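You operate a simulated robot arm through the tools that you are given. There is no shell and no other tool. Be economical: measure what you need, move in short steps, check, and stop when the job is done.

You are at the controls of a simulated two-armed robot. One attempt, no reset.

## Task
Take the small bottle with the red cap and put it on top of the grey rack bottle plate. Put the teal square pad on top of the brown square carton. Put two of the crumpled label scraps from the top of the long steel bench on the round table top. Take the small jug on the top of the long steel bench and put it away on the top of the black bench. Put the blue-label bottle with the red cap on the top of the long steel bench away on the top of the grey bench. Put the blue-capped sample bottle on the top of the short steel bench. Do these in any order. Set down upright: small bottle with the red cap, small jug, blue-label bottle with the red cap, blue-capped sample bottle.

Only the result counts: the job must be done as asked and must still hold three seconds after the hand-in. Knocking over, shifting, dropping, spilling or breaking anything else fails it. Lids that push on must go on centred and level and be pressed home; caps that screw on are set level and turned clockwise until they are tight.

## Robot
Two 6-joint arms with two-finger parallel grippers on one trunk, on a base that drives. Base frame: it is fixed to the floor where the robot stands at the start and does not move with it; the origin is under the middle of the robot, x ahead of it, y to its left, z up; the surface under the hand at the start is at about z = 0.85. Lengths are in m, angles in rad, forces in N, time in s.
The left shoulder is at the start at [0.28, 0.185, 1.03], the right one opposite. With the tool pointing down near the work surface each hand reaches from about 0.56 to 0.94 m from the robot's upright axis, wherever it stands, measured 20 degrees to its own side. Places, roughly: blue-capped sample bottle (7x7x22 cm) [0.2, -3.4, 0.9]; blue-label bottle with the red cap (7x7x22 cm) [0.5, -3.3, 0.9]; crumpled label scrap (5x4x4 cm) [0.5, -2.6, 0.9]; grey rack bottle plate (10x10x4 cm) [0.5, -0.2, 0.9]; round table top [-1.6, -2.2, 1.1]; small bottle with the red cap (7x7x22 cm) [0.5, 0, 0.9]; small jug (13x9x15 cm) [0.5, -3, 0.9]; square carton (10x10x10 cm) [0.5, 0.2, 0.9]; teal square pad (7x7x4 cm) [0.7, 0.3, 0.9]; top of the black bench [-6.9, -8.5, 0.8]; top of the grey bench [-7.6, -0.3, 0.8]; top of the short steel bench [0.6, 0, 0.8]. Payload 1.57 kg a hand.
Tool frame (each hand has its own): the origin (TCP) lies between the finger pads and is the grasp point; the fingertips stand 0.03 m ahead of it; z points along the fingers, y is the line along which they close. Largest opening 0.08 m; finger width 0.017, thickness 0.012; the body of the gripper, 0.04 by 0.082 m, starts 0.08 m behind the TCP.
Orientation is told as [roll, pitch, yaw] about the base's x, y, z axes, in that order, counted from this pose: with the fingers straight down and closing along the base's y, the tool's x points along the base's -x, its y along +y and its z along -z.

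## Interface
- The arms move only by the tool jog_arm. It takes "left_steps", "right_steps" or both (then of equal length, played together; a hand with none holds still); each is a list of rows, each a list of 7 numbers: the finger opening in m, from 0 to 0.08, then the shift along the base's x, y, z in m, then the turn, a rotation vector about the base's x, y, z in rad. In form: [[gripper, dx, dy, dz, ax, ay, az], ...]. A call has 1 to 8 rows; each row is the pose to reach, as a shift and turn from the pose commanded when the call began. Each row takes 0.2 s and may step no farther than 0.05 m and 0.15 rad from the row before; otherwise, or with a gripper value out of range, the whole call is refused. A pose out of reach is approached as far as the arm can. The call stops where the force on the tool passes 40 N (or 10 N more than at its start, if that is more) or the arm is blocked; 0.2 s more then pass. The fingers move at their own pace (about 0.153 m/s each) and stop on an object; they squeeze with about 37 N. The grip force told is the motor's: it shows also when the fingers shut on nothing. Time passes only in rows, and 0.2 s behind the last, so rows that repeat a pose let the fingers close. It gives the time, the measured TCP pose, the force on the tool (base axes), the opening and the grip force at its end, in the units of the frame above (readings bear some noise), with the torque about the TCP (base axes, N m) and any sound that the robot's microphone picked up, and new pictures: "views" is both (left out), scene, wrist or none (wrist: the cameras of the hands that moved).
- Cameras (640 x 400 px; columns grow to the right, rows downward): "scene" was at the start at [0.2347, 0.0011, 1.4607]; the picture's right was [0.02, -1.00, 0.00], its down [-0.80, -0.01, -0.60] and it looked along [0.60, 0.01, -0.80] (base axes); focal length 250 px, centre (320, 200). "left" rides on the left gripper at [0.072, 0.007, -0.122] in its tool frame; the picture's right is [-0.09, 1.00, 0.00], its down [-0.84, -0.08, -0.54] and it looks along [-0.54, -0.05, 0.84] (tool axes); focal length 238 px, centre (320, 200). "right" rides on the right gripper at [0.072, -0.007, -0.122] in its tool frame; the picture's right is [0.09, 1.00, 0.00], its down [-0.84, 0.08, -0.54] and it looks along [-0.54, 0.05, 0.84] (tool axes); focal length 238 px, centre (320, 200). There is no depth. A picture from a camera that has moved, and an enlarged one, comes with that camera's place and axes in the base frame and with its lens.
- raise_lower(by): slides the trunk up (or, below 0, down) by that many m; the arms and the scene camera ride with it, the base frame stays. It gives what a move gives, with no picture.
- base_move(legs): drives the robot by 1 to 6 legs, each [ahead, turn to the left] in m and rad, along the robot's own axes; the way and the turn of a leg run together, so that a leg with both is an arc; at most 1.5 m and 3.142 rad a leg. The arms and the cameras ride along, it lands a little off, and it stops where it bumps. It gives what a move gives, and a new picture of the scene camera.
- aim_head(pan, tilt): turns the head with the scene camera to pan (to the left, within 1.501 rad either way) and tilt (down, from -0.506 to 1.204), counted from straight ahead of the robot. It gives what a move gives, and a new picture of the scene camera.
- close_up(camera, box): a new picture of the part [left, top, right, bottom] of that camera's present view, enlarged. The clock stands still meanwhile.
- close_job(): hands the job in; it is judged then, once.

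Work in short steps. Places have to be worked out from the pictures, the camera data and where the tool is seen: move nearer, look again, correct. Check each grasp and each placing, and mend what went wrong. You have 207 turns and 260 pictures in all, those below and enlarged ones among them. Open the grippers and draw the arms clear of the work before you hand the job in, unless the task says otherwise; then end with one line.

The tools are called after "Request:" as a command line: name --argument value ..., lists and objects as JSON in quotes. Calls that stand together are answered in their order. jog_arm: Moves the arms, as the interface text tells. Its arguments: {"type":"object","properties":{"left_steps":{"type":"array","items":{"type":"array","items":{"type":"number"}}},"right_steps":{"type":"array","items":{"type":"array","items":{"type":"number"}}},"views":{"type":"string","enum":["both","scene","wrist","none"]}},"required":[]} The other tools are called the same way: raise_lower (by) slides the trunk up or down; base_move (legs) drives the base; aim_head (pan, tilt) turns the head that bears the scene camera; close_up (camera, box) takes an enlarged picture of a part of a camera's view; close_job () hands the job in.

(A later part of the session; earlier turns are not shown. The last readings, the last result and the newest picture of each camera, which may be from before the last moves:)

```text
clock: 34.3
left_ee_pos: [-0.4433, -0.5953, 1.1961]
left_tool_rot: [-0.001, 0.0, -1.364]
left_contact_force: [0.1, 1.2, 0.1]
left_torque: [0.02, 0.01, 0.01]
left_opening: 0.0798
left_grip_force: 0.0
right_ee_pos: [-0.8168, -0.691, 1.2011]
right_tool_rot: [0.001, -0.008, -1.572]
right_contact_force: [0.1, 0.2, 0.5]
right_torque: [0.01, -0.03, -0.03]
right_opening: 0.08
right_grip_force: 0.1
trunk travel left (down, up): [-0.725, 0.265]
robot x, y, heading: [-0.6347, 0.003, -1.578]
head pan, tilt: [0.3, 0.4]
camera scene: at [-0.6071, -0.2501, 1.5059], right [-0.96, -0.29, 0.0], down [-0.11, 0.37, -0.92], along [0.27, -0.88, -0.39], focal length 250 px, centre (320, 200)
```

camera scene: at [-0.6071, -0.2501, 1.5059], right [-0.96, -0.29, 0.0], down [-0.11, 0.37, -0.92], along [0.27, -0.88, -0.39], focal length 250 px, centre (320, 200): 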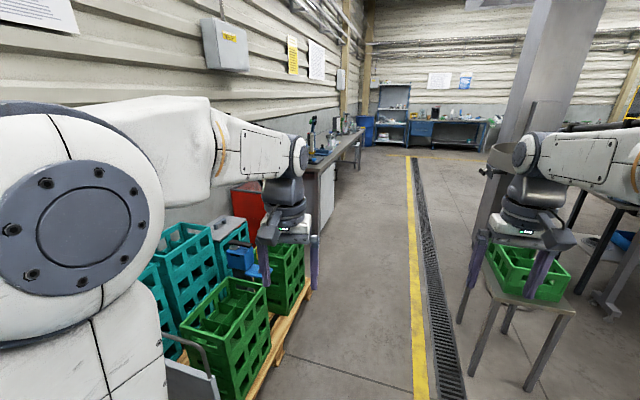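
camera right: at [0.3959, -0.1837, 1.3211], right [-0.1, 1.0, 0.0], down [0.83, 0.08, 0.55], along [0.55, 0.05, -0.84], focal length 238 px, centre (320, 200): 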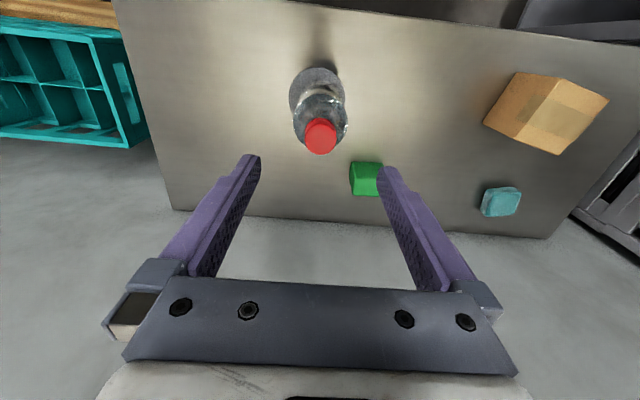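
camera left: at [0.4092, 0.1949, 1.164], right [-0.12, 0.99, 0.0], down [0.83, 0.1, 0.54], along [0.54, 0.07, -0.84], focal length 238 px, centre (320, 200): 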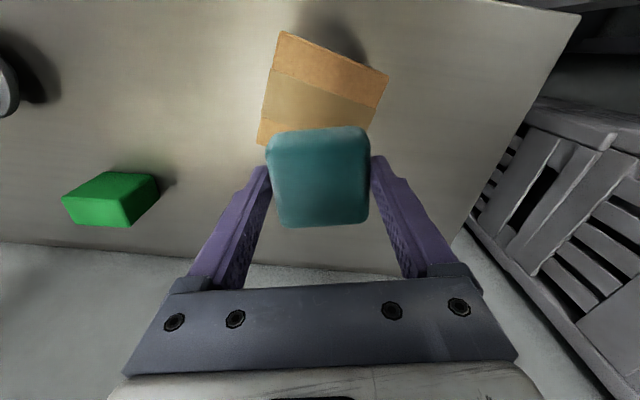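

The lane along x ≈ -0.63 is free; I drive 2.85 m along it.

Request:
base_move --legs '[[1.4, 0], [1.4, 0]]'

Request:
aim_head --pan 1.3 --tilt 0.5

```text
clock: 47.9
left_ee_pos: [-0.3868, -3.3895, 1.1956]
left_tool_rot: [-0.001, -0.001, -1.329]
left_contact_force: [0.5, 0.1, -0.2]
left_torque: [0.02, 0.02, -0.04]
left_opening: 0.0799
left_grip_force: 0.0
right_ee_pos: [-0.7578, -3.4984, 1.2014]
right_tool_rot: [0.002, -0.01, -1.538]
right_contact_force: [0.4, -0.4, 0.2]
right_torque: [0.0, -0.02, 0.02]
right_opening: 0.0799
right_grip_force: 0.0
trunk travel left (down, up): [-0.725, 0.265]
robot x, y, heading: [-0.6, -2.8037, -1.533]
head pan, tilt: [0.3, 0.4]
camera scene: at [-0.5641, -3.0498, 1.5059], right [-0.94, -0.33, 0.0], down [-0.13, 0.37, -0.92], along [0.3, -0.87, -0.39], focal length 250 px, centre (320, 200)
```

scene: 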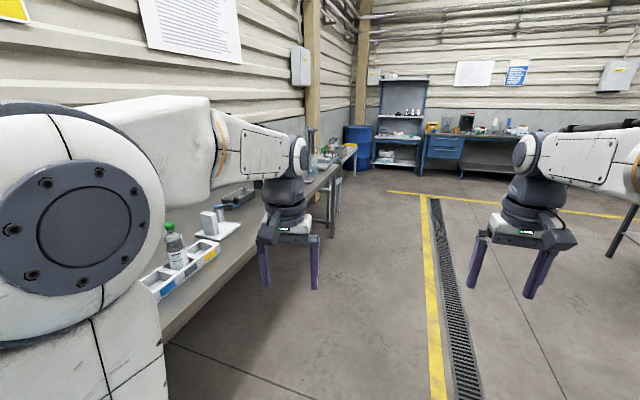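

```text
clock: 49.2
left_ee_pos: [-0.3874, -3.3903, 1.1948]
left_tool_rot: [0.0, 0.0, -1.327]
left_contact_force: [-0.1, 0.2, -0.5]
left_torque: [0.0, 0.01, 0.01]
left_opening: 0.08
left_grip_force: 0.2
right_ee_pos: [-0.7601, -3.4969, 1.2005]
right_tool_rot: [0.002, -0.009, -1.537]
right_contact_force: [0.4, 0.1, -1.2]
right_torque: [0.04, 0.02, -0.01]
right_opening: 0.0801
right_grip_force: 0.0
trunk travel left (down, up): [-0.725, 0.265]
robot x, y, heading: [-0.5996, -2.8014, -1.538]
head pan, tilt: [1.3, 0.499]
camera scene: at [-0.506, -2.9839, 1.4968], right [-0.24, -0.97, 0.0], down [-0.47, 0.11, -0.88], along [0.85, -0.21, -0.48], focal length 250 px, centre (320, 200)
```

scene: 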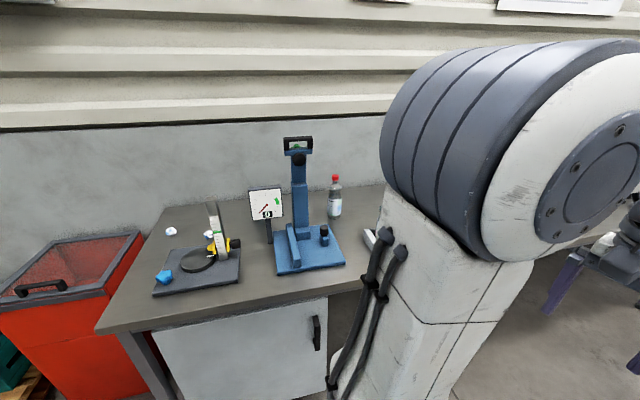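

The bench carries a mast (top z ≈ 1.3 at x ≈ 0.25). Hands sweep only to x ≈ 0.1, so I turn left to face the bench.

Request:
base_move --legs '[[0, 1.538]]'

Request:
aim_head --pan 0.0 --tilt 0.6

```text
clock: 53.3
left_ee_pos: [-0.0065, -2.6063, 1.1948]
left_tool_rot: [0.0, -0.002, 0.215]
left_contact_force: [-1.7, -0.2, 0.9]
left_torque: [-0.01, 0.04, 0.01]
left_opening: 0.0801
left_grip_force: 0.1
right_ee_pos: [0.0904, -2.9797, 1.2021]
right_tool_rot: [0.001, -0.01, 0.004]
right_contact_force: [-0.1, -0.7, -0.1]
right_torque: [-0.01, 0.02, -0.01]
right_opening: 0.0801
right_grip_force: 0.1
trunk travel left (down, up): [-0.725, 0.265]
robot x, y, heading: [-0.603, -2.7994, 0.003]
head pan, tilt: [1.3, 0.499]
camera scene: at [-0.4156, -2.714, 1.4968], right [0.96, -0.26, 0.0], down [-0.13, -0.46, -0.88], along [0.23, 0.85, -0.48], focal length 250 px, centre (320, 200)
```

scene: 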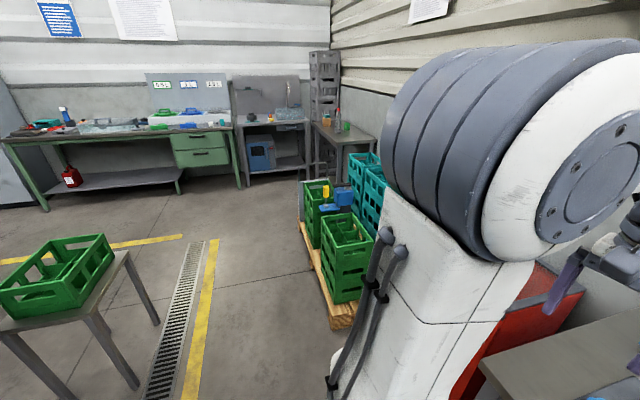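

```text
clock: 54.8
left_ee_pos: [-0.0061, -2.6057, 1.1952]
left_tool_rot: [0.001, 0.0, 0.216]
left_contact_force: [0.5, 1.0, -0.1]
left_torque: [0.02, 0.01, 0.0]
left_opening: 0.0799
left_grip_force: 0.0
right_ee_pos: [0.0911, -2.9803, 1.2015]
right_tool_rot: [0.002, -0.008, 0.006]
right_contact_force: [-0.4, -0.1, -0.4]
right_torque: [-0.02, 0.01, -0.02]
right_opening: 0.0799
right_grip_force: 0.0
trunk travel left (down, up): [-0.725, 0.265]
robot x, y, heading: [-0.6013, -2.8023, 0.003]
head pan, tilt: [0.0, 0.6]
camera scene: at [-0.3512, -2.8012, 1.4877], right [0.01, -1.0, 0.0], down [-0.56, 0.0, -0.83], along [0.83, 0.0, -0.56], focal length 250 px, centre (320, 200)
```

scene: 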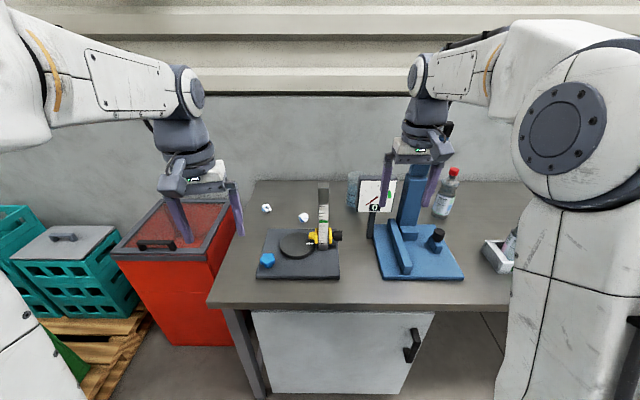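

Two white scraps are visible; I zoom to see the bench and its items.

Request:
close_up --camera "scene" --box '[220, 160, 380, 260]'

Request:
close_up --camera "scene" --box '[340, 150, 540, 275]'

```text
4.00 times, centred on (300, 210) of scene
camera zoom: at [-0.3512, -2.8012, 1.4877], right [0.01, -1.0, 0.0], down [-0.56, 0.0, -0.83], along [0.83, 0.0, -0.56], focal length 1000 px, centre (400, 160)
```

zoom: 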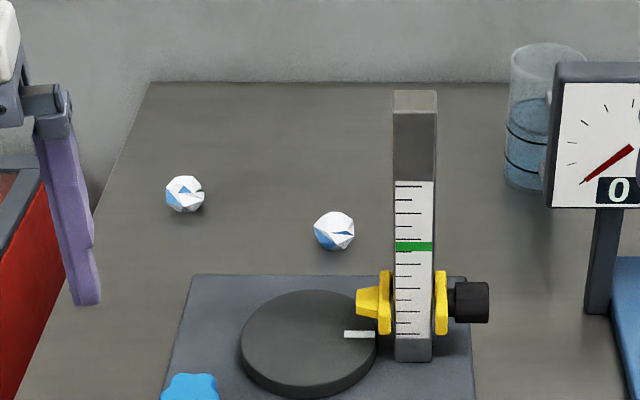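

```text
3.20 times, centred on (440, 212) of scene
camera zoom: at [-0.3512, -2.8012, 1.4877], right [0.01, -1.0, 0.0], down [-0.56, 0.0, -0.83], along [0.83, 0.0, -0.56], focal length 800 px, centre (-64, 160)
```

zoom: 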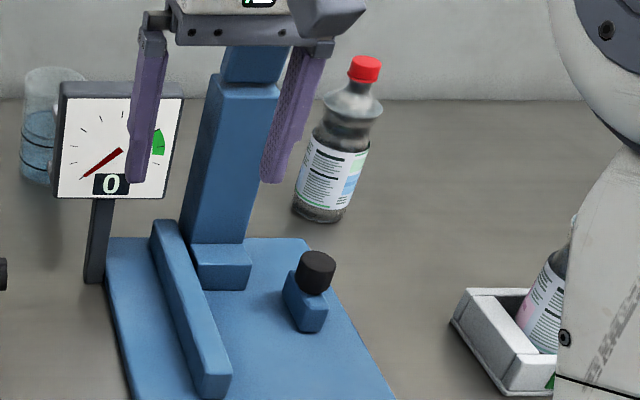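

Scraps near [0.50, -2.575] and [0.437, -2.735]; jug near [0.55, -2.95], blue-label bottle near [0.47, -3.29]. I line the hands up with the scraps' y before driving in, staying clear of the gauge and mast.

Request:
jog_arm --left_steps '[[0.08, 0, 0.006, 0, 0, 0, -0.04], [0.08, 0, 0.012, 0, 0, 0, -0.08], [0.08, 0, 0.018, 0, 0, 0, -0.12], [0.08, 0, 0.024, 0, 0, 0, -0.16], [0.08, 0, 0.031, 0, 0, 0, -0.21]]' --right_steps '[[0.08, 0, 0.049, 0, 0, 0, 0], [0.08, 0, 0.098, 0, 0, 0, 0], [0.08, 0, 0.147, 0, 0, 0, 0], [0.08, 0, 0.196, 0, 0, 0, 0], [0.08, 0, 0.24, 0, 0, 0, 0]]' --views "none"

Request:
base_move --legs '[[0.27, 0]]'

Request:
close_up --camera "right" --box '[0, 0, 640, 400]'

Request:
close_up --camera "left" --box '[0, 0, 640, 400]'

```text
clock: 56.0
left_ee_pos: [-0.0072, -2.5747, 1.1959]
left_tool_rot: [0.001, 0.0, 0.004]
left_contact_force: [0.1, -0.2, 0.0]
left_torque: [0.0, 0.01, -0.02]
left_opening: 0.08
left_grip_force: 0.0
right_ee_pos: [0.0911, -2.7384, 1.1998]
right_tool_rot: [0.001, -0.009, 0.004]
right_contact_force: [0.2, -0.5, -0.5]
right_torque: [0.04, -0.02, -0.01]
right_opening: 0.0799
right_grip_force: 0.0
trunk travel left (down, up): [-0.725, 0.265]
robot x, y, heading: [-0.6013, -2.8077, 0.002]
head pan, tilt: [0.0, 0.6]
```

```text
clock: 57.9
left_ee_pos: [0.2631, -2.5713, 1.1948]
left_tool_rot: [0.001, 0.002, 0.006]
left_contact_force: [-0.6, 0.0, -0.2]
left_torque: [-0.01, 0.02, 0.02]
left_opening: 0.0801
left_grip_force: 0.1
right_ee_pos: [0.3622, -2.7359, 1.2008]
right_tool_rot: [0.001, -0.008, 0.006]
right_contact_force: [0.0, 0.6, 0.8]
right_torque: [-0.01, -0.01, -0.02]
right_opening: 0.08
right_grip_force: 0.1
trunk travel left (down, up): [-0.725, 0.265]
robot x, y, heading: [-0.3268, -2.8021, 0.007]
head pan, tilt: [0.0, 0.6]
camera scene: at [-0.0808, -2.7992, 1.4877], right [0.01, -1.0, 0.0], down [-0.56, 0.0, -0.83], along [0.83, 0.01, -0.56], focal length 250 px, centre (320, 200)
```

scene: 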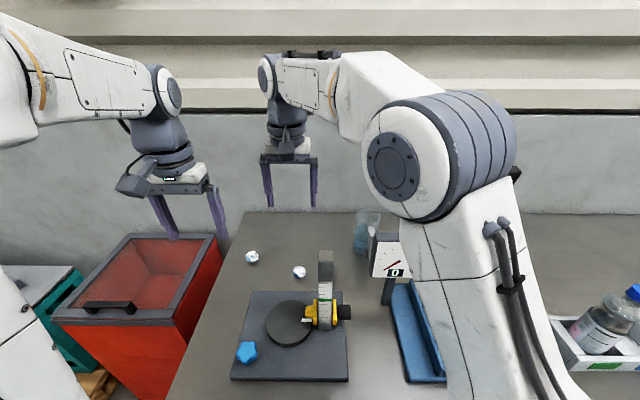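

```text
1.00 times, centred on (320, 200) of right (not enlarged: the box is as wide or as high as the picture)
camera zoom: at [0.2878, -2.7428, 1.3202], right [-0.1, 1.0, 0.0], down [0.83, 0.08, 0.55], along [0.55, 0.06, -0.84], focal length 238 px, centre (320, 200)
```

zoom: 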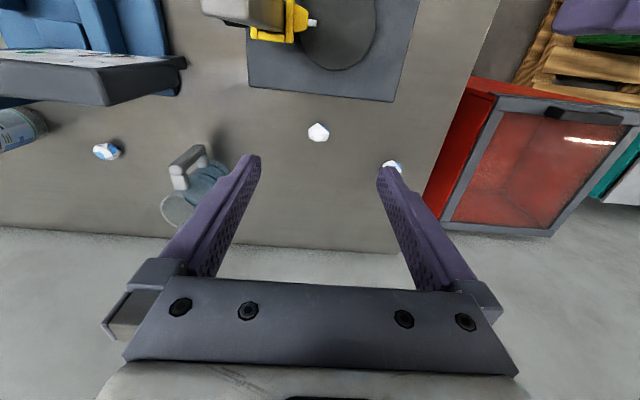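

```text
1.00 times, centred on (320, 200) of left (not enlarged: the box is as wide or as high as the picture)
camera zoom: at [0.1905, -2.565, 1.3168], right [0.09, 1.0, 0.0], down [0.84, -0.07, 0.54], along [0.54, -0.05, -0.84], focal length 238 px, centre (320, 200)
```

zoom: 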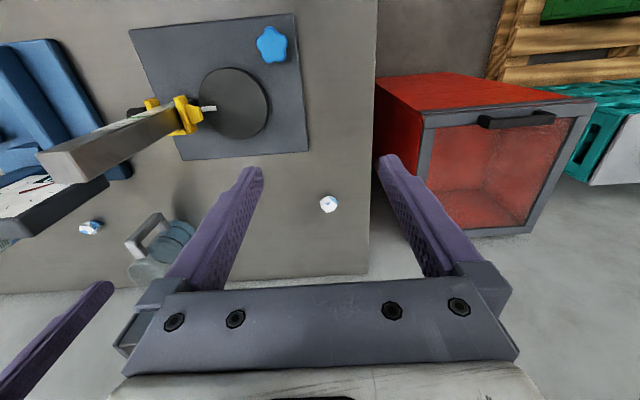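

Scraps refined: [0.486, -2.572] and [0.430, -2.730]. I move both hands above them and partway down.

Request:
jog_arm --left_steps '[[0.08, 0.045, 0, 0, 0, 0, 0], [0.08, 0.09, 0, 0, 0, 0, 0], [0.08, 0.135, 0, 0, 0, 0, 0], [0.08, 0.18, 0, -0.01, 0, 0, 0], [0.08, 0.223, -0.001, -0.03, 0, 0, 0], [0.08, 0.223, -0.001, -0.08, 0, 0, 0], [0.08, 0.223, -0.001, -0.13, 0, 0, 0], [0.08, 0.223, -0.001, -0.18, 0, 0, 0]]' --right_steps '[[0.08, 0.035, 0.003, 0, 0, 0, 0], [0.08, 0.068, 0.006, 0, 0, 0, 0], [0.08, 0.068, 0.006, 0, 0, 0, 0], [0.08, 0.068, 0.006, -0.02, 0, 0, 0], [0.08, 0.068, 0.006, -0.05, 0, 0, 0], [0.08, 0.068, 0.006, -0.1, 0, 0, 0], [0.08, 0.068, 0.006, -0.15, 0, 0, 0], [0.08, 0.068, 0.006, -0.2, 0, 0, 0]]'

```text
clock: 59.7
left_ee_pos: [0.4853, -2.5734, 1.014]
left_tool_rot: [0.001, 0.0, 0.007]
left_contact_force: [-0.4, 0.3, 0.7]
left_torque: [-0.01, -0.01, 0.01]
left_opening: 0.0799
left_grip_force: 0.2
right_ee_pos: [0.4301, -2.7296, 1.0006]
right_tool_rot: [0.004, -0.01, 0.006]
right_contact_force: [0.2, 0.5, 0.8]
right_torque: [-0.01, 0.0, 0.01]
right_opening: 0.0798
right_grip_force: 0.2
trunk travel left (down, up): [-0.725, 0.265]
robot x, y, heading: [-0.3275, -2.8039, 0.011]
head pan, tilt: [0.0, 0.6]
camera scene: at [-0.0807, -2.7993, 1.4878], right [0.01, -1.0, 0.0], down [-0.56, 0.0, -0.83], along [0.83, 0.01, -0.56], focal length 250 px, centre (320, 200)
camera right: at [0.3567, -2.736, 1.1199], right [-0.1, 1.0, 0.0], down [0.83, 0.08, 0.55], along [0.55, 0.06, -0.84], focal length 238 px, centre (320, 200)
camera left: at [0.4137, -2.5663, 1.1352], right [0.09, 1.0, 0.0], down [0.84, -0.07, 0.54], along [0.54, -0.05, -0.84], focal length 238 px, centre (320, 200)
```

scene: 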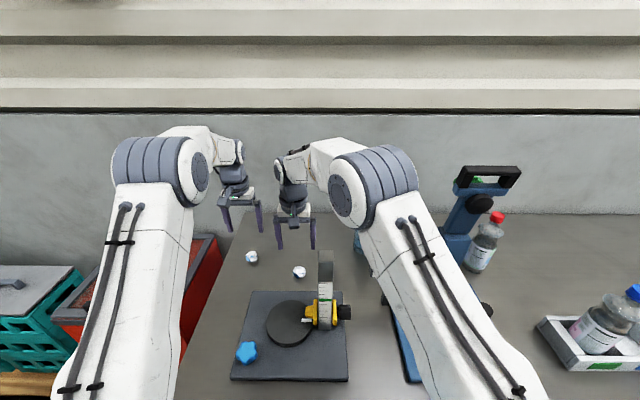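
right: 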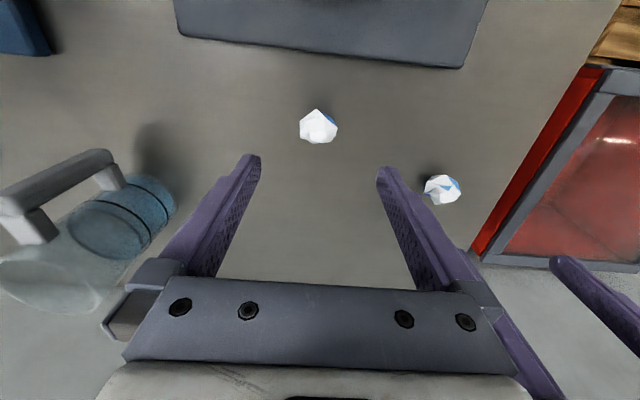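
left: 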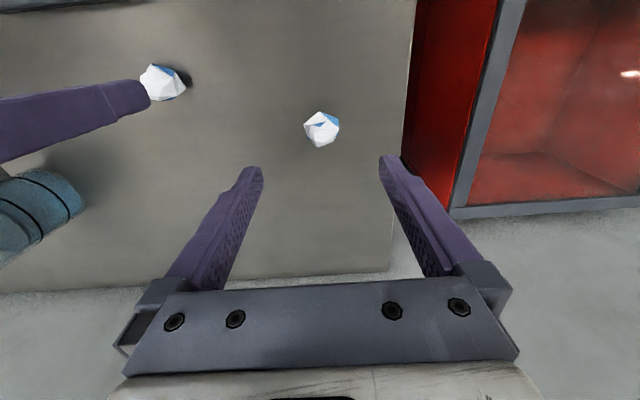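

Aligned (left needs +6 mm in x). I lower both to z ≈ 0.888 and close.

Request:
jog_arm --left_steps '[[0.08, 0.006, 0.001, -0.045, 0, 0, 0], [0.08, 0.006, 0.001, -0.09, 0, 0, 0], [0.08, 0.006, 0.001, -0.126, 0, 0, 0], [0.0, 0.006, 0.001, -0.126, 0, 0, 0], [0.0, 0.006, 0.001, -0.126, 0, 0, 0], [0.0, 0.006, 0.001, -0.126, 0, 0, 0]]' --right_steps '[[0.08, 0, 0.001, -0.04, 0, 0, 0], [0.08, 0, 0.001, -0.08, 0, 0, 0], [0.08, 0, 0.001, -0.113, 0, 0, 0], [0.0, 0, 0.001, -0.113, 0, 0, 0], [0.0, 0, 0.001, -0.113, 0, 0, 0], [0.0, 0, 0.001, -0.113, 0, 0, 0]]' --views "wrist"

```text
clock: 61.1
left_ee_pos: [0.4919, -2.5716, 0.8898]
left_tool_rot: [-0.001, 0.001, 0.007]
left_contact_force: [-0.6, 0.8, -1.1]
left_torque: [-0.01, -0.02, 0.02]
left_opening: 0.0428
left_grip_force: 36.6
right_ee_pos: [0.4309, -2.7289, 0.8866]
right_tool_rot: [0.002, -0.01, 0.006]
right_contact_force: [0.5, -0.9, -0.2]
right_torque: [-0.02, 0.01, 0.0]
right_opening: 0.0415
right_grip_force: 36.5
trunk travel left (down, up): [-0.725, 0.265]
robot x, y, heading: [-0.3287, -2.7976, 0.009]
head pan, tilt: [0.0, 0.6]
camera right: at [0.357, -2.7349, 1.007], right [-0.1, 1.0, 0.0], down [0.83, 0.08, 0.55], along [0.55, 0.06, -0.84], focal length 238 px, centre (320, 200)
camera left: at [0.42, -2.5645, 1.0111], right [0.09, 1.0, 0.0], down [0.84, -0.07, 0.54], along [0.54, -0.05, -0.84], focal length 238 px, centre (320, 200)
```

right: 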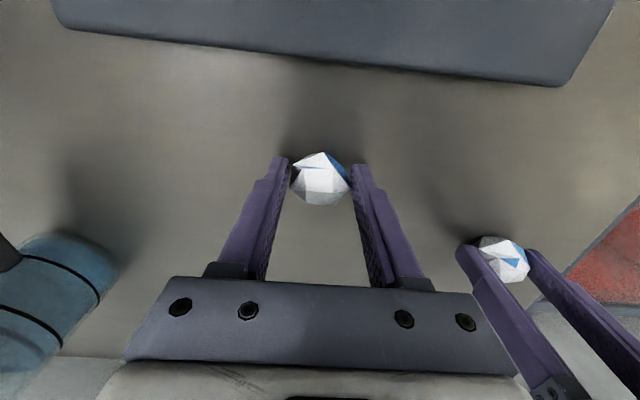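
left: 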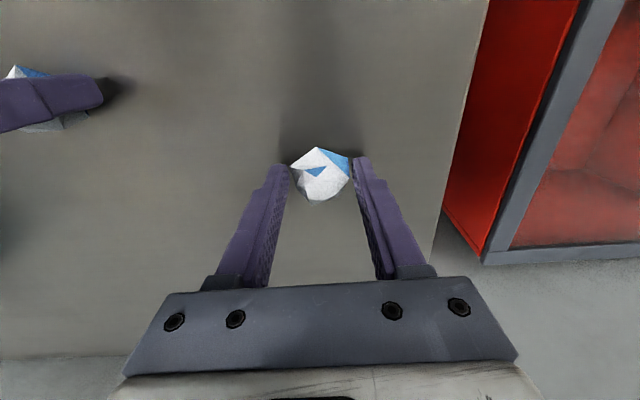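

Both scraps gripped (42 mm). I lift both straight up to z ≈ 1.21.

Request:
jog_arm --left_steps '[[0.0, 0, 0, 0.04, 0, 0, 0], [0.0, 0, 0, 0.08, 0, 0, 0], [0.0, 0, 0, 0.12, 0, 0, 0], [0.0, 0, 0, 0.16, 0, 0, 0], [0.0, -0.02, 0, 0.2, 0, 0, 0], [0.0, -0.05, 0, 0.24, 0, 0, 0], [0.0, -0.08, 0, 0.28, 0, 0, 0], [0.0, -0.11, 0, 0.315, 0, 0, 0]]' --right_steps '[[0.0, 0, 0, 0.04, 0, 0, 0], [0.0, 0, 0, 0.08, 0, 0, 0], [0.0, 0, 0, 0.12, 0, 0, 0], [0.0, 0, 0, 0.16, 0, 0, 0], [0.0, 0, 0, 0.2, 0, 0, 0], [0.0, 0, 0, 0.24, 0, 0, 0], [0.0, 0, 0, 0.28, 0, 0, 0], [0.0, 0, 0, 0.325, 0, 0, 0]]' --views "none"

Request:
raise_lower --by 0.2

Request:
base_move --legs '[[-0.33, 0]]'

Request:
aim_head --pan 1.5 --tilt 0.45

```text
clock: 62.9
left_ee_pos: [0.3828, -2.5716, 1.2053]
left_tool_rot: [-0.001, 0.0, 0.005]
left_contact_force: [-1.1, -0.1, 0.6]
left_torque: [0.02, 0.01, 0.0]
left_opening: 0.0416
left_grip_force: 37.5
right_ee_pos: [0.4299, -2.729, 1.2139]
right_tool_rot: [0.002, -0.009, 0.007]
right_contact_force: [-0.7, 0.9, 0.0]
right_torque: [-0.02, 0.02, -0.03]
right_opening: 0.0415
right_grip_force: 37.3
trunk travel left (down, up): [-0.725, 0.265]
robot x, y, heading: [-0.329, -2.7989, 0.003]
head pan, tilt: [0.0, 0.6]
```

```text
clock: 65.1
left_ee_pos: [0.3828, -2.5721, 1.4062]
left_tool_rot: [-0.001, 0.0, 0.007]
left_contact_force: [-0.9, 0.3, -0.3]
left_torque: [-0.02, 0.0, 0.01]
left_opening: 0.0416
left_grip_force: 36.6
right_ee_pos: [0.4296, -2.7288, 1.4138]
right_tool_rot: [0.001, -0.009, 0.008]
right_contact_force: [0.5, -0.9, -0.2]
right_torque: [-0.05, -0.04, -0.04]
right_opening: 0.0417
right_grip_force: 37.1
trunk travel left (down, up): [-0.925, 0.065]
robot x, y, heading: [-0.3287, -2.8009, 0.002]
head pan, tilt: [0.0, 0.6]
```

```text
clock: 67.2
left_ee_pos: [0.0573, -2.5707, 1.4047]
left_tool_rot: [0.0, 0.001, 0.009]
left_contact_force: [-0.7, 0.3, -1.1]
left_torque: [0.01, -0.02, 0.0]
left_opening: 0.0415
left_grip_force: 37.0
right_ee_pos: [0.1037, -2.728, 1.4138]
right_tool_rot: [0.002, -0.009, 0.011]
right_contact_force: [-0.7, -0.4, 0.9]
right_torque: [0.02, 0.02, 0.0]
right_opening: 0.0415
right_grip_force: 37.1
trunk travel left (down, up): [-0.925, 0.065]
robot x, y, heading: [-0.6567, -2.8074, 0.014]
head pan, tilt: [0.0, 0.6]
camera scene: at [-0.4054, -2.801, 1.6877], right [0.01, -1.0, 0.0], down [-0.56, -0.01, -0.83], along [0.82, 0.01, -0.56], focal length 250 px, centre (320, 200)
```

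scene: 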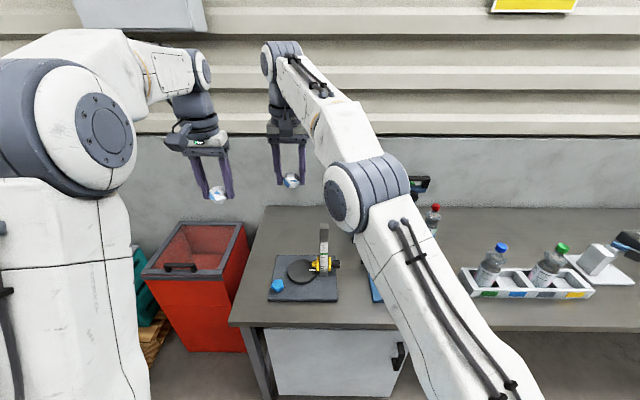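

```text
clock: 68.8
left_ee_pos: [0.057, -2.5703, 1.4049]
left_tool_rot: [0.001, -0.001, 0.011]
left_contact_force: [-1.1, -0.1, -1.4]
left_torque: [-0.02, -0.01, 0.01]
left_opening: 0.0413
left_grip_force: 37.0
right_ee_pos: [0.1046, -2.7268, 1.4138]
right_tool_rot: [0.001, -0.009, 0.012]
right_contact_force: [-0.6, 0.9, 0.1]
right_torque: [-0.02, 0.05, 0.0]
right_opening: 0.0416
right_grip_force: 36.4
trunk travel left (down, up): [-0.925, 0.065]
robot x, y, heading: [-0.6574, -2.803, 0.01]
head pan, tilt: [1.499, 0.45]
camera scene: at [-0.4881, -2.7101, 1.7012], right [1.0, -0.06, 0.0], down [-0.03, -0.43, -0.9], along [0.06, 0.9, -0.44], focal length 250 px, centre (320, 200)
```

scene: 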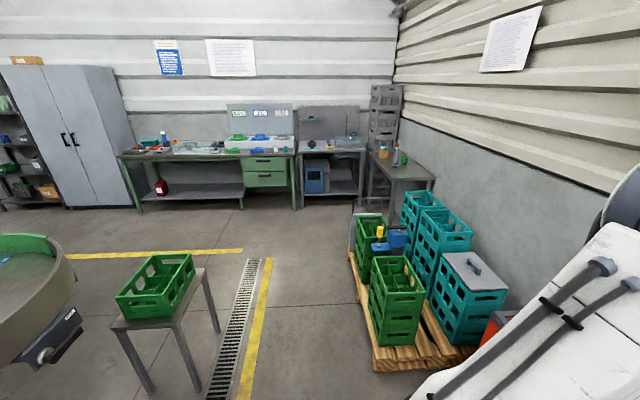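

The round table is off to the left. I turn to face +y and look left at it before going closer.

Request:
base_move --legs '[[0, 1.57]]'

Request:
aim_head --pan 1.2 --tilt 0.5

```text
clock: 73.0
left_ee_pos: [-0.8602, -2.0833, 1.4045]
left_tool_rot: [0.0, -0.001, 1.545]
left_contact_force: [-0.6, -0.2, -0.3]
left_torque: [0.0, -0.05, 0.03]
left_opening: 0.0414
left_grip_force: 37.2
right_ee_pos: [-0.7027, -2.0428, 1.4139]
right_tool_rot: [0.002, -0.008, 1.545]
right_contact_force: [0.4, 0.7, 0.1]
right_torque: [-0.01, 0.01, -0.04]
right_opening: 0.0416
right_grip_force: 36.8
trunk travel left (down, up): [-0.925, 0.065]
robot x, y, heading: [-0.6534, -2.799, 1.55]
head pan, tilt: [1.499, 0.45]
camera scene: at [-0.741, -2.6346, 1.7012], right [0.1, 1.0, 0.0], down [0.43, -0.04, -0.9], along [-0.9, 0.09, -0.44], focal length 250 px, centre (320, 200)
```

scene: 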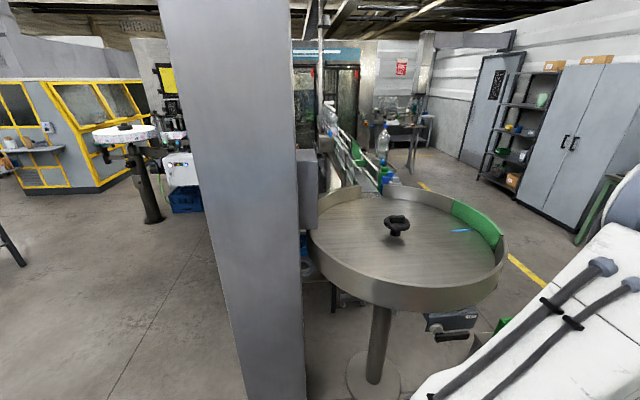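

```text
clock: 73.8
left_ee_pos: [-0.8613, -2.0833, 1.4044]
left_tool_rot: [0.001, -0.001, 1.545]
left_contact_force: [-0.5, 0.2, 0.0]
left_torque: [-0.04, -0.03, 0.0]
left_opening: 0.0411
left_grip_force: 37.1
right_ee_pos: [-0.703, -2.0424, 1.4132]
right_tool_rot: [0.003, -0.008, 1.545]
right_contact_force: [-0.7, 0.2, -0.5]
right_torque: [0.0, 0.0, -0.02]
right_opening: 0.0416
right_grip_force: 36.3
trunk travel left (down, up): [-0.925, 0.065]
robot x, y, heading: [-0.654, -2.8016, 1.542]
head pan, tilt: [1.201, 0.499]
camera scene: at [-0.7335, -2.6085, 1.6968], right [0.39, 0.92, 0.0], down [0.44, -0.18, -0.88], along [-0.81, 0.34, -0.48], focal length 250 px, centre (320, 200)
```

scene: 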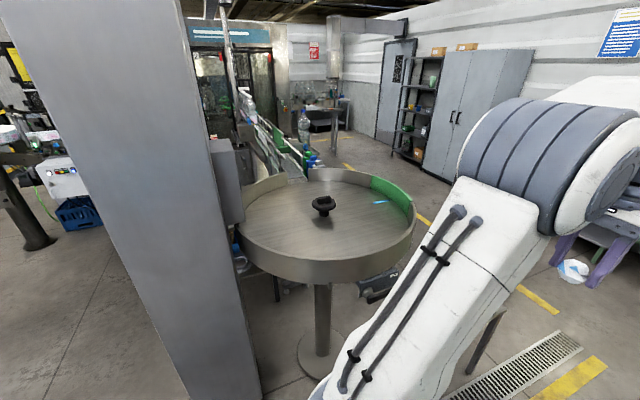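

The round table has a raised rim and a centre knob, centre about [-1.65, -2.2], with a pillar near [-1.5, -2.75]. I drive to y ≈ -2.2 and turn to face it; hands are well above at z 1.4.

Request:
base_move --legs '[[0.6, 0], [0, 1.6]]'

Request:
aim_head --pan 0.0 --tilt 0.75

```text
clock: 81.1
left_ee_pos: [-1.3446, -2.4536, 1.4044]
left_tool_rot: [-0.001, 0.0, -3.113]
left_contact_force: [-0.3, -0.1, 0.2]
left_torque: [0.04, -0.02, 0.01]
left_opening: 0.0417
left_grip_force: 36.8
right_ee_pos: [-1.3946, -2.2996, 1.4134]
right_tool_rot: [0.004, -0.009, -3.113]
right_contact_force: [-0.4, 0.6, -0.3]
right_torque: [0.0, -0.01, 0.0]
right_opening: 0.0414
right_grip_force: 37.3
trunk travel left (down, up): [-0.925, 0.065]
robot x, y, heading: [-0.6344, -2.2076, -3.114]
head pan, tilt: [1.201, 0.499]
camera scene: at [-0.8267, -2.2989, 1.6967], right [-0.94, 0.34, 0.0], down [0.16, 0.45, -0.88], along [-0.29, -0.83, -0.48], focal length 250 px, centre (320, 200)
```

scene: 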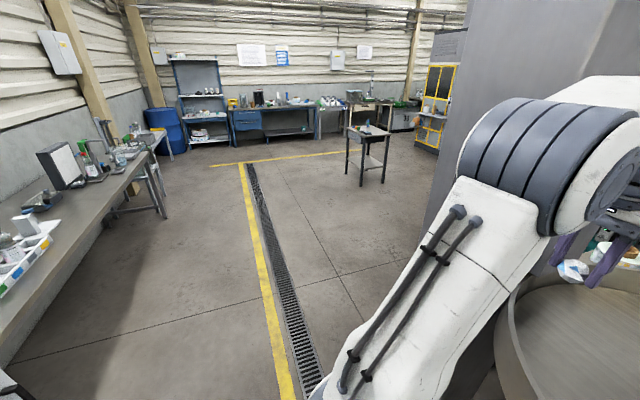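

```text
clock: 82.5
left_ee_pos: [-1.3443, -2.454, 1.405]
left_tool_rot: [0.001, 0.0, -3.113]
left_contact_force: [-0.3, -0.5, -1.0]
left_torque: [-0.01, 0.03, -0.06]
left_opening: 0.0414
left_grip_force: 36.7
right_ee_pos: [-1.3936, -2.2968, 1.4132]
right_tool_rot: [0.002, -0.008, -3.112]
right_contact_force: [-0.3, 0.9, 0.2]
right_torque: [-0.03, 0.0, 0.04]
right_opening: 0.0412
right_grip_force: 37.4
trunk travel left (down, up): [-0.925, 0.065]
robot x, y, heading: [-0.6349, -2.2078, -3.116]
head pan, tilt: [0.0, 0.75]
camera scene: at [-0.879, -2.2154, 1.6748], right [-0.03, 1.0, 0.0], down [0.68, 0.02, -0.73], along [-0.73, -0.02, -0.68], focal length 250 px, centre (320, 200)
```

scene: 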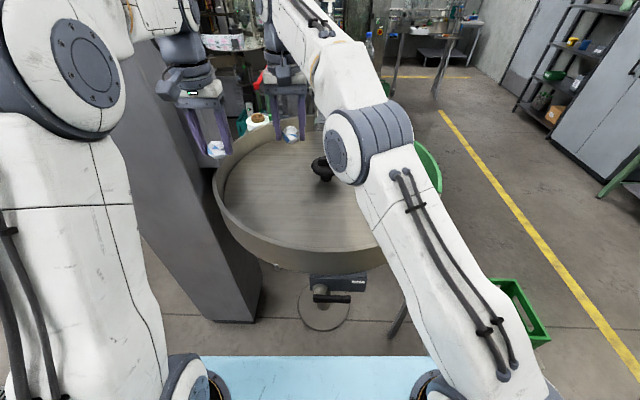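

The disc centre is near [-1.60, -2.22], radius about 0.37, surface near z 1.1. I move both hands well inside the rim, clear of the knob, and part way down.

Request:
jog_arm --left_steps '[[0.0, -0.04, 0.025, 0, 0, 0, 0], [0.0, -0.08, 0.05, 0, 0, 0, 0], [0.0, -0.12, 0.07, 0, 0, 0, 0], [0.0, -0.15, 0.09, 0, 0, 0, 0], [0.0, -0.15, 0.09, -0.045, 0, 0, 0], [0.0, -0.15, 0.09, -0.09, 0, 0, 0], [0.0, -0.15, 0.09, -0.13, 0, 0, 0]]' --right_steps '[[0.0, -0.005, 0.04, 0, 0, 0, 0], [0.0, -0.01, 0.08, 0, 0, 0, 0], [0.0, -0.02, 0.1, 0, 0, 0, 0], [0.0, -0.02, 0.1, 0, 0, 0, 0], [0.0, -0.02, 0.1, -0.045, 0, 0, 0], [0.0, -0.02, 0.1, -0.09, 0, 0, 0], [0.0, -0.02, 0.1, -0.14, 0, 0, 0]]'

```text
clock: 84.1
left_ee_pos: [-1.5041, -2.3636, 1.2891]
left_tool_rot: [0.0, 0.001, -3.112]
left_contact_force: [0.6, 0.7, -0.7]
left_torque: [-0.01, 0.0, 0.03]
left_opening: 0.0413
left_grip_force: 37.0
left hand out of reach, approached as far as the arm can: row 3, 4, 5, 7
right_ee_pos: [-1.4129, -2.1973, 1.2726]
right_tool_rot: [0.001, -0.008, -3.114]
right_contact_force: [-0.7, -0.3, -0.5]
right_torque: [-0.02, 0.02, 0.0]
right_opening: 0.0416
right_grip_force: 37.0
trunk travel left (down, up): [-0.925, 0.065]
robot x, y, heading: [-0.6367, -2.2047, -3.116]
head pan, tilt: [0.0, 0.75]
camera scene: at [-0.879, -2.2153, 1.6748], right [-0.03, 1.0, 0.0], down [0.68, 0.02, -0.73], along [-0.73, -0.02, -0.68], focal length 250 px, centre (320, 200)
camera right: at [-1.3395, -2.1878, 1.3919], right [0.12, -0.99, 0.0], down [-0.83, -0.1, 0.55], along [-0.55, -0.07, -0.84], focal length 238 px, centre (320, 200)
camera left: at [-1.4321, -2.3667, 1.4107], right [-0.06, -1.0, 0.0], down [-0.84, 0.05, 0.54], along [-0.54, 0.03, -0.84], focal length 238 px, centre (320, 200)
```

scene: 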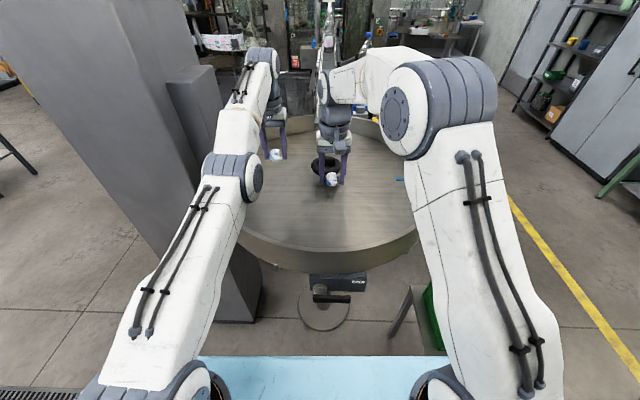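
right: 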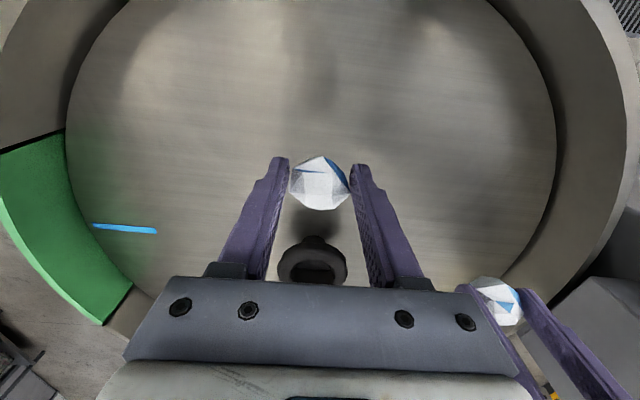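
left: 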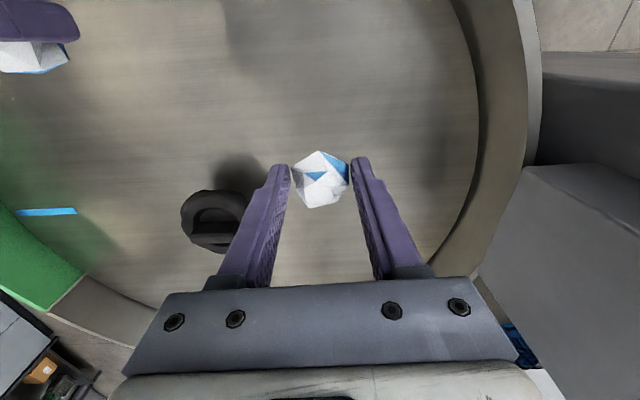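

Both scraps sit over the disc well away from knob and rim (knob at [-1.63, -2.21], z ≈ 1.14). I lower both to about z 1.165.

Request:
jog_arm --left_steps '[[0.0, 0.01, 0, -0.04, 0, 0, 0], [0.0, 0.01, 0, -0.08, 0, 0, 0], [0.0, 0.01, 0, -0.12, 0, 0, 0], [0.0, 0.01, 0, -0.125, 0, 0, 0]]' --right_steps '[[0.0, 0, 0, -0.04, 0, 0, 0], [0.0, 0, 0, -0.08, 0, 0, 0], [0.0, 0, 0, -0.107, 0, 0, 0], [0.0, 0, 0, -0.107, 0, 0, 0]]' --views "wrist"

```text
clock: 85.1
left_ee_pos: [-1.5254, -2.3616, 1.1824]
left_tool_rot: [0.0, 0.002, -3.113]
left_contact_force: [0.1, 0.2, 0.0]
left_torque: [-0.01, 0.01, 0.0]
left_opening: 0.0414
left_grip_force: 36.7
left hand out of reach, approached as far as the arm can: row 1, 2, 3, 4
right_ee_pos: [-1.413, -2.1984, 1.1664]
right_tool_rot: [0.004, -0.009, -3.111]
right_contact_force: [0.9, -0.2, 0.4]
right_torque: [0.0, -0.02, -0.02]
right_opening: 0.0415
right_grip_force: 36.8
trunk travel left (down, up): [-0.925, 0.065]
robot x, y, heading: [-0.6391, -2.2091, -3.114]
head pan, tilt: [0.0, 0.75]
camera right: at [-1.3403, -2.1875, 1.2858], right [0.12, -0.99, 0.0], down [-0.83, -0.1, 0.55], along [-0.55, -0.07, -0.84], focal length 238 px, centre (320, 200)
camera left: at [-1.4551, -2.3654, 1.3037], right [-0.06, -1.0, 0.0], down [-0.84, 0.05, 0.54], along [-0.54, 0.03, -0.84], focal length 238 px, centre (320, 200)
```

right: 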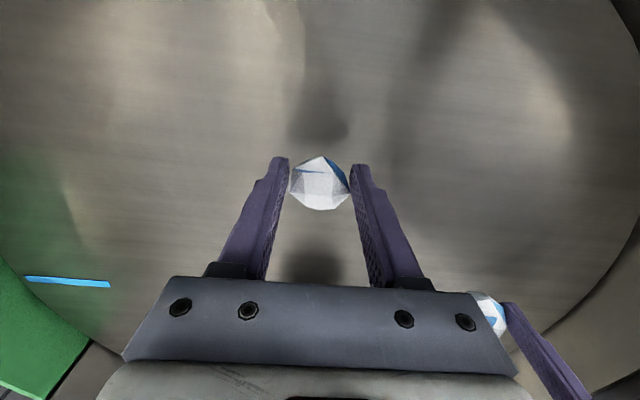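
left: 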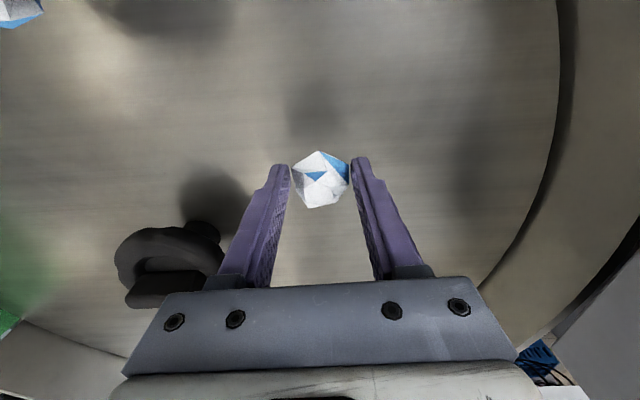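

I pull the left hand 4 cm back from its reach limit and away from the knob, lowering both a bit more.

Request:
jog_arm --left_steps '[[0.0, 0.025, -0.005, 0, 0, 0, 0], [0.0, 0.05, -0.01, 0, 0, 0, 0], [0.0, 0.05, -0.01, -0.01, 0, 0, 0], [0.0, 0.05, -0.01, -0.014, 0, 0, 0]]' --right_steps '[[0.0, 0, 0, -0.005, 0, 0, 0], [0.0, 0, 0, -0.01, 0, 0, 0], [0.0, 0, 0, -0.014, 0, 0, 0], [0.0, 0, 0, -0.018, 0, 0, 0]]' --views "wrist"

```text
clock: 86.1
left_ee_pos: [-1.5262, -2.3618, 1.184]
left_tool_rot: [0.0, 0.002, -3.115]
left_contact_force: [0.0, 0.0, 1.1]
left_torque: [-0.01, -0.02, 0.0]
left_opening: 0.0411
left_grip_force: 36.8
left hand out of reach, approached as far as the arm can: row 1, 2, 3, 4
right_ee_pos: [-1.4134, -2.1967, 1.1491]
right_tool_rot: [0.003, -0.008, -3.113]
right_contact_force: [-0.3, -1.0, 0.2]
right_torque: [0.01, -0.01, 0.03]
right_opening: 0.0414
right_grip_force: 37.3
trunk travel left (down, up): [-0.925, 0.065]
robot x, y, heading: [-0.6317, -2.2062, -3.114]
head pan, tilt: [0.0, 0.75]
camera right: at [-1.3412, -2.1865, 1.2688], right [0.12, -0.99, 0.0], down [-0.83, -0.1, 0.55], along [-0.55, -0.07, -0.84], focal length 238 px, centre (320, 200)
camera left: at [-1.455, -2.3654, 1.304], right [-0.06, -1.0, 0.0], down [-0.84, 0.05, 0.54], along [-0.54, 0.03, -0.84], focal length 238 px, centre (320, 200)
```

right: 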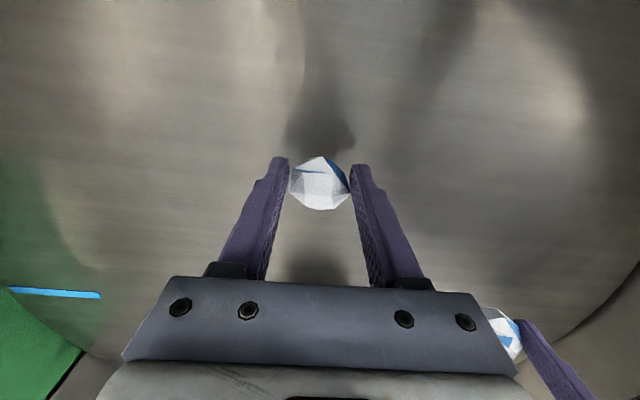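
left: 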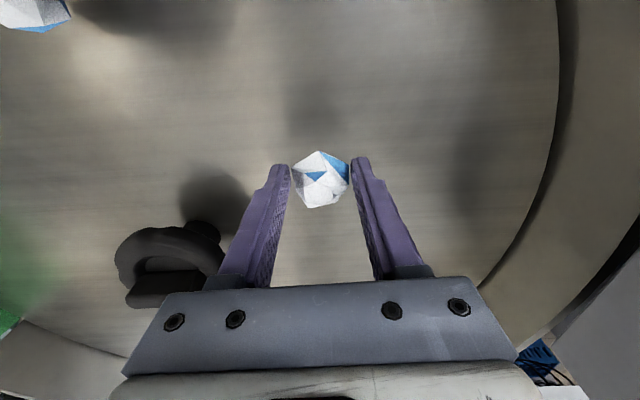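

The left arm is not following (some joint limit). I try drawing it back and up a little to free it.

Request:
jog_arm --left_steps '[[0.0, 0.03, 0.0, 0.03, 0, 0, 0], [0.0, 0.06, 0.0, 0.05, 0, 0, 0], [0.0, 0.1, 0.0, 0.06, 0, 0, 0], [0.0, 0.14, 0.0, 0.06, 0, 0, 0], [0.0, 0.18, 0.0, 0.06, 0, 0, 0]]' --views "scene"

```text
clock: 87.3
left_ee_pos: [-1.5183, -2.3593, 1.2318]
left_tool_rot: [0.001, 0.002, -3.114]
left_contact_force: [-0.5, 0.4, 0.6]
left_torque: [-0.02, -0.01, 0.01]
left_opening: 0.0415
left_grip_force: 36.6
left hand out of reach, approached as far as the arm can: row 1, 2, 3, 4, 5
right_ee_pos: [-1.4137, -2.1975, 1.1493]
right_tool_rot: [0.002, -0.01, -3.114]
right_contact_force: [0.9, 0.8, -0.4]
right_torque: [0.0, 0.02, 0.01]
right_opening: 0.0415
right_grip_force: 36.6
trunk travel left (down, up): [-0.925, 0.065]
robot x, y, heading: [-0.6338, -2.2088, -3.115]
head pan, tilt: [0.0, 0.75]
camera scene: at [-0.879, -2.2153, 1.6748], right [-0.03, 1.0, 0.0], down [0.68, 0.02, -0.73], along [-0.73, -0.02, -0.68], focal length 250 px, centre (320, 200)
```

scene: 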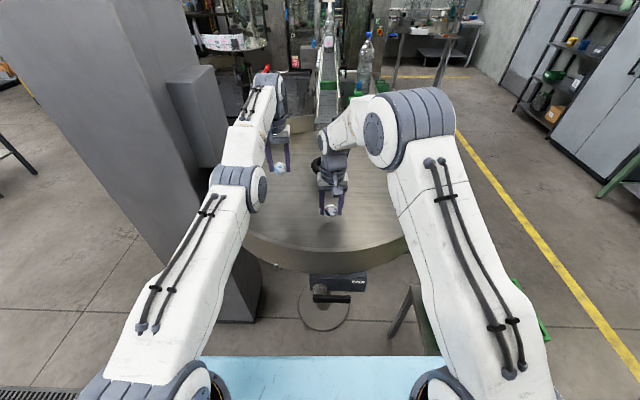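

The left elbow looks straight (singular). I command it back toward the earlier good pose, higher and nearer, with a slight tool tilt to break the lock-up.

Request:
jog_arm --left_steps '[[0.0, 0.0, -0.02, 0.04, 0, 0, 0.1], [0.0, 0.02, -0.04, 0.08, 0, 0, 0.2], [0.0, 0.04, -0.06, 0.12, 0, 0, 0.1], [0.0, 0.06, -0.08, 0.15, 0, 0, 0.0]]' --views "scene"

```text
clock: 88.3
left_ee_pos: [-1.4662, -2.4394, 1.3836]
left_tool_rot: [-0.001, 0.001, -3.116]
left_contact_force: [-0.1, -0.7, 0.2]
left_torque: [0.05, -0.01, -0.02]
left_opening: 0.0411
left_grip_force: 36.7
left hand out of reach, approached as far as the arm can: row 1, 4
right_ee_pos: [-1.4149, -2.1959, 1.1491]
right_tool_rot: [0.003, -0.009, -3.114]
right_contact_force: [-0.8, -0.4, 0.2]
right_torque: [0.01, 0.0, -0.02]
right_opening: 0.0416
right_grip_force: 36.7
trunk travel left (down, up): [-0.925, 0.065]
robot x, y, heading: [-0.6344, -2.2092, -3.11]
head pan, tilt: [0.0, 0.75]
camera scene: at [-0.8795, -2.2154, 1.6746], right [-0.03, 1.0, 0.0], down [0.68, 0.02, -0.73], along [-0.73, -0.02, -0.68], focal length 250 px, centre (320, 200)
```

scene: 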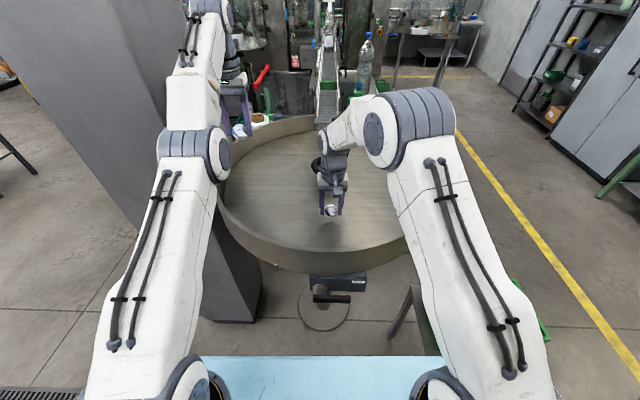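

It responds again. I draw it back toward the robot at this height.

Request:
jog_arm --left_steps '[[0.0, 0.03, 0.0, 0.0, 0, 0, 0.1], [0.0, 0.06, 0.0, 0.0, 0, 0, 0.1], [0.0, 0.09, 0.0, 0.0, 0, 0, 0.0], [0.0, 0.09, 0.0, 0.0, 0, 0, 0.0]]' --views "none"

```text
clock: 89.3
left_ee_pos: [-1.464, -2.4473, 1.3897]
left_tool_rot: [0.0, -0.001, -3.114]
left_contact_force: [0.1, -0.1, 0.3]
left_torque: [-0.03, 0.04, 0.01]
left_opening: 0.0412
left_grip_force: 36.6
left hand out of reach, approached as far as the arm can: row 1, 2, 3, 4
right_ee_pos: [-1.4131, -2.1967, 1.1492]
right_tool_rot: [0.004, -0.012, -3.114]
right_contact_force: [0.1, -1.5, 0.2]
right_torque: [0.0, 0.03, 0.0]
right_opening: 0.0416
right_grip_force: 37.5
trunk travel left (down, up): [-0.925, 0.065]
robot x, y, heading: [-0.6361, -2.2074, -3.115]
head pan, tilt: [0.0, 0.75]
```

Still locked radially; I try a larger tangential move: up steeply with gentle pull-back.

Request:
jog_arm --left_steps '[[0.0, 0.015, 0.0, 0.045, 0, 0, 0], [0.0, 0.035, 0.0, 0.09, 0, 0, 0], [0.0, 0.06, 0.0, 0.13, 0, 0, 0], [0.0, 0.09, 0.0, 0.165, 0, 0, 0], [0.0, 0.125, 0.0, 0.19, 0, 0, 0]]' --views "scene"

```text
clock: 90.5
left_ee_pos: [-1.3247, -2.4425, 1.5478]
left_tool_rot: [0.0, -0.005, -3.113]
left_contact_force: [-1.2, -0.8, -0.6]
left_torque: [0.01, -0.01, -0.01]
left_opening: 0.0408
left_grip_force: 36.8
left hand out of reach, approached as far as the arm can: row 1, 2, 3, 4, 5
right_ee_pos: [-1.4126, -2.1974, 1.1502]
right_tool_rot: [0.004, -0.009, -3.115]
right_contact_force: [-0.6, 0.1, -0.5]
right_torque: [0.01, -0.04, 0.03]
right_opening: 0.0416
right_grip_force: 36.5
trunk travel left (down, up): [-0.925, 0.065]
robot x, y, heading: [-0.6358, -2.2098, -3.117]
head pan, tilt: [0.0, 0.75]
camera scene: at [-0.879, -2.2153, 1.6748], right [-0.03, 1.0, 0.0], down [0.68, 0.02, -0.73], along [-0.73, -0.02, -0.68], focal length 250 px, centre (320, 200)
```

scene: 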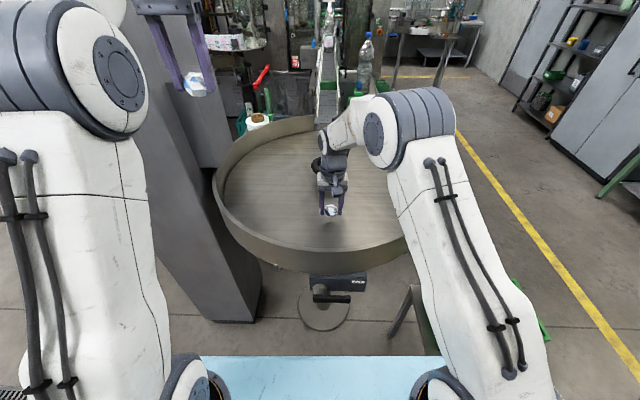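

The elbow has bent again. I test a short move back and down.

Request:
jog_arm --left_steps '[[0.0, 0.02, 0.02, -0.03, 0, 0, 0], [0.0, 0.04, 0.04, -0.06, 0, 0, 0], [0.0, 0.04, 0.06, -0.1, 0, 0, 0]]' --views "scene"

```text
clock: 91.3
left_ee_pos: [-1.2848, -2.3825, 1.4481]
left_tool_rot: [-0.001, 0.001, -3.113]
left_contact_force: [0.2, 0.1, -0.1]
left_torque: [-0.01, 0.01, -0.03]
left_opening: 0.0411
left_grip_force: 37.1
right_ee_pos: [-1.4128, -2.196, 1.1481]
right_tool_rot: [0.004, -0.008, -3.115]
right_contact_force: [1.0, 0.4, 1.0]
right_torque: [-0.02, -0.01, -0.03]
right_opening: 0.0415
right_grip_force: 37.2
trunk travel left (down, up): [-0.925, 0.065]
robot x, y, heading: [-0.6383, -2.2135, -3.111]
head pan, tilt: [0.0, 0.75]
camera scene: at [-0.879, -2.2154, 1.6748], right [-0.03, 1.0, 0.0], down [0.68, 0.02, -0.73], along [-0.73, -0.02, -0.68], focal length 250 px, centre (320, 200)
```

scene: 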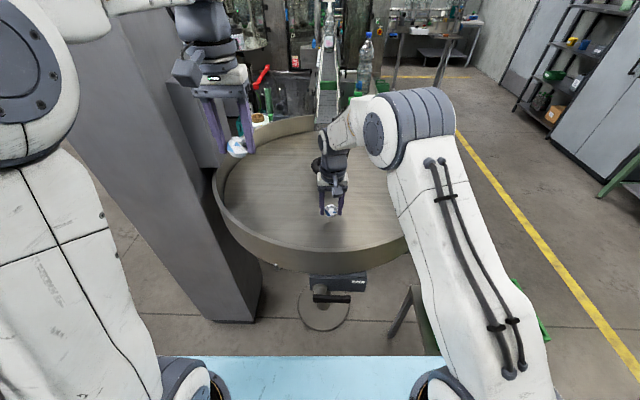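

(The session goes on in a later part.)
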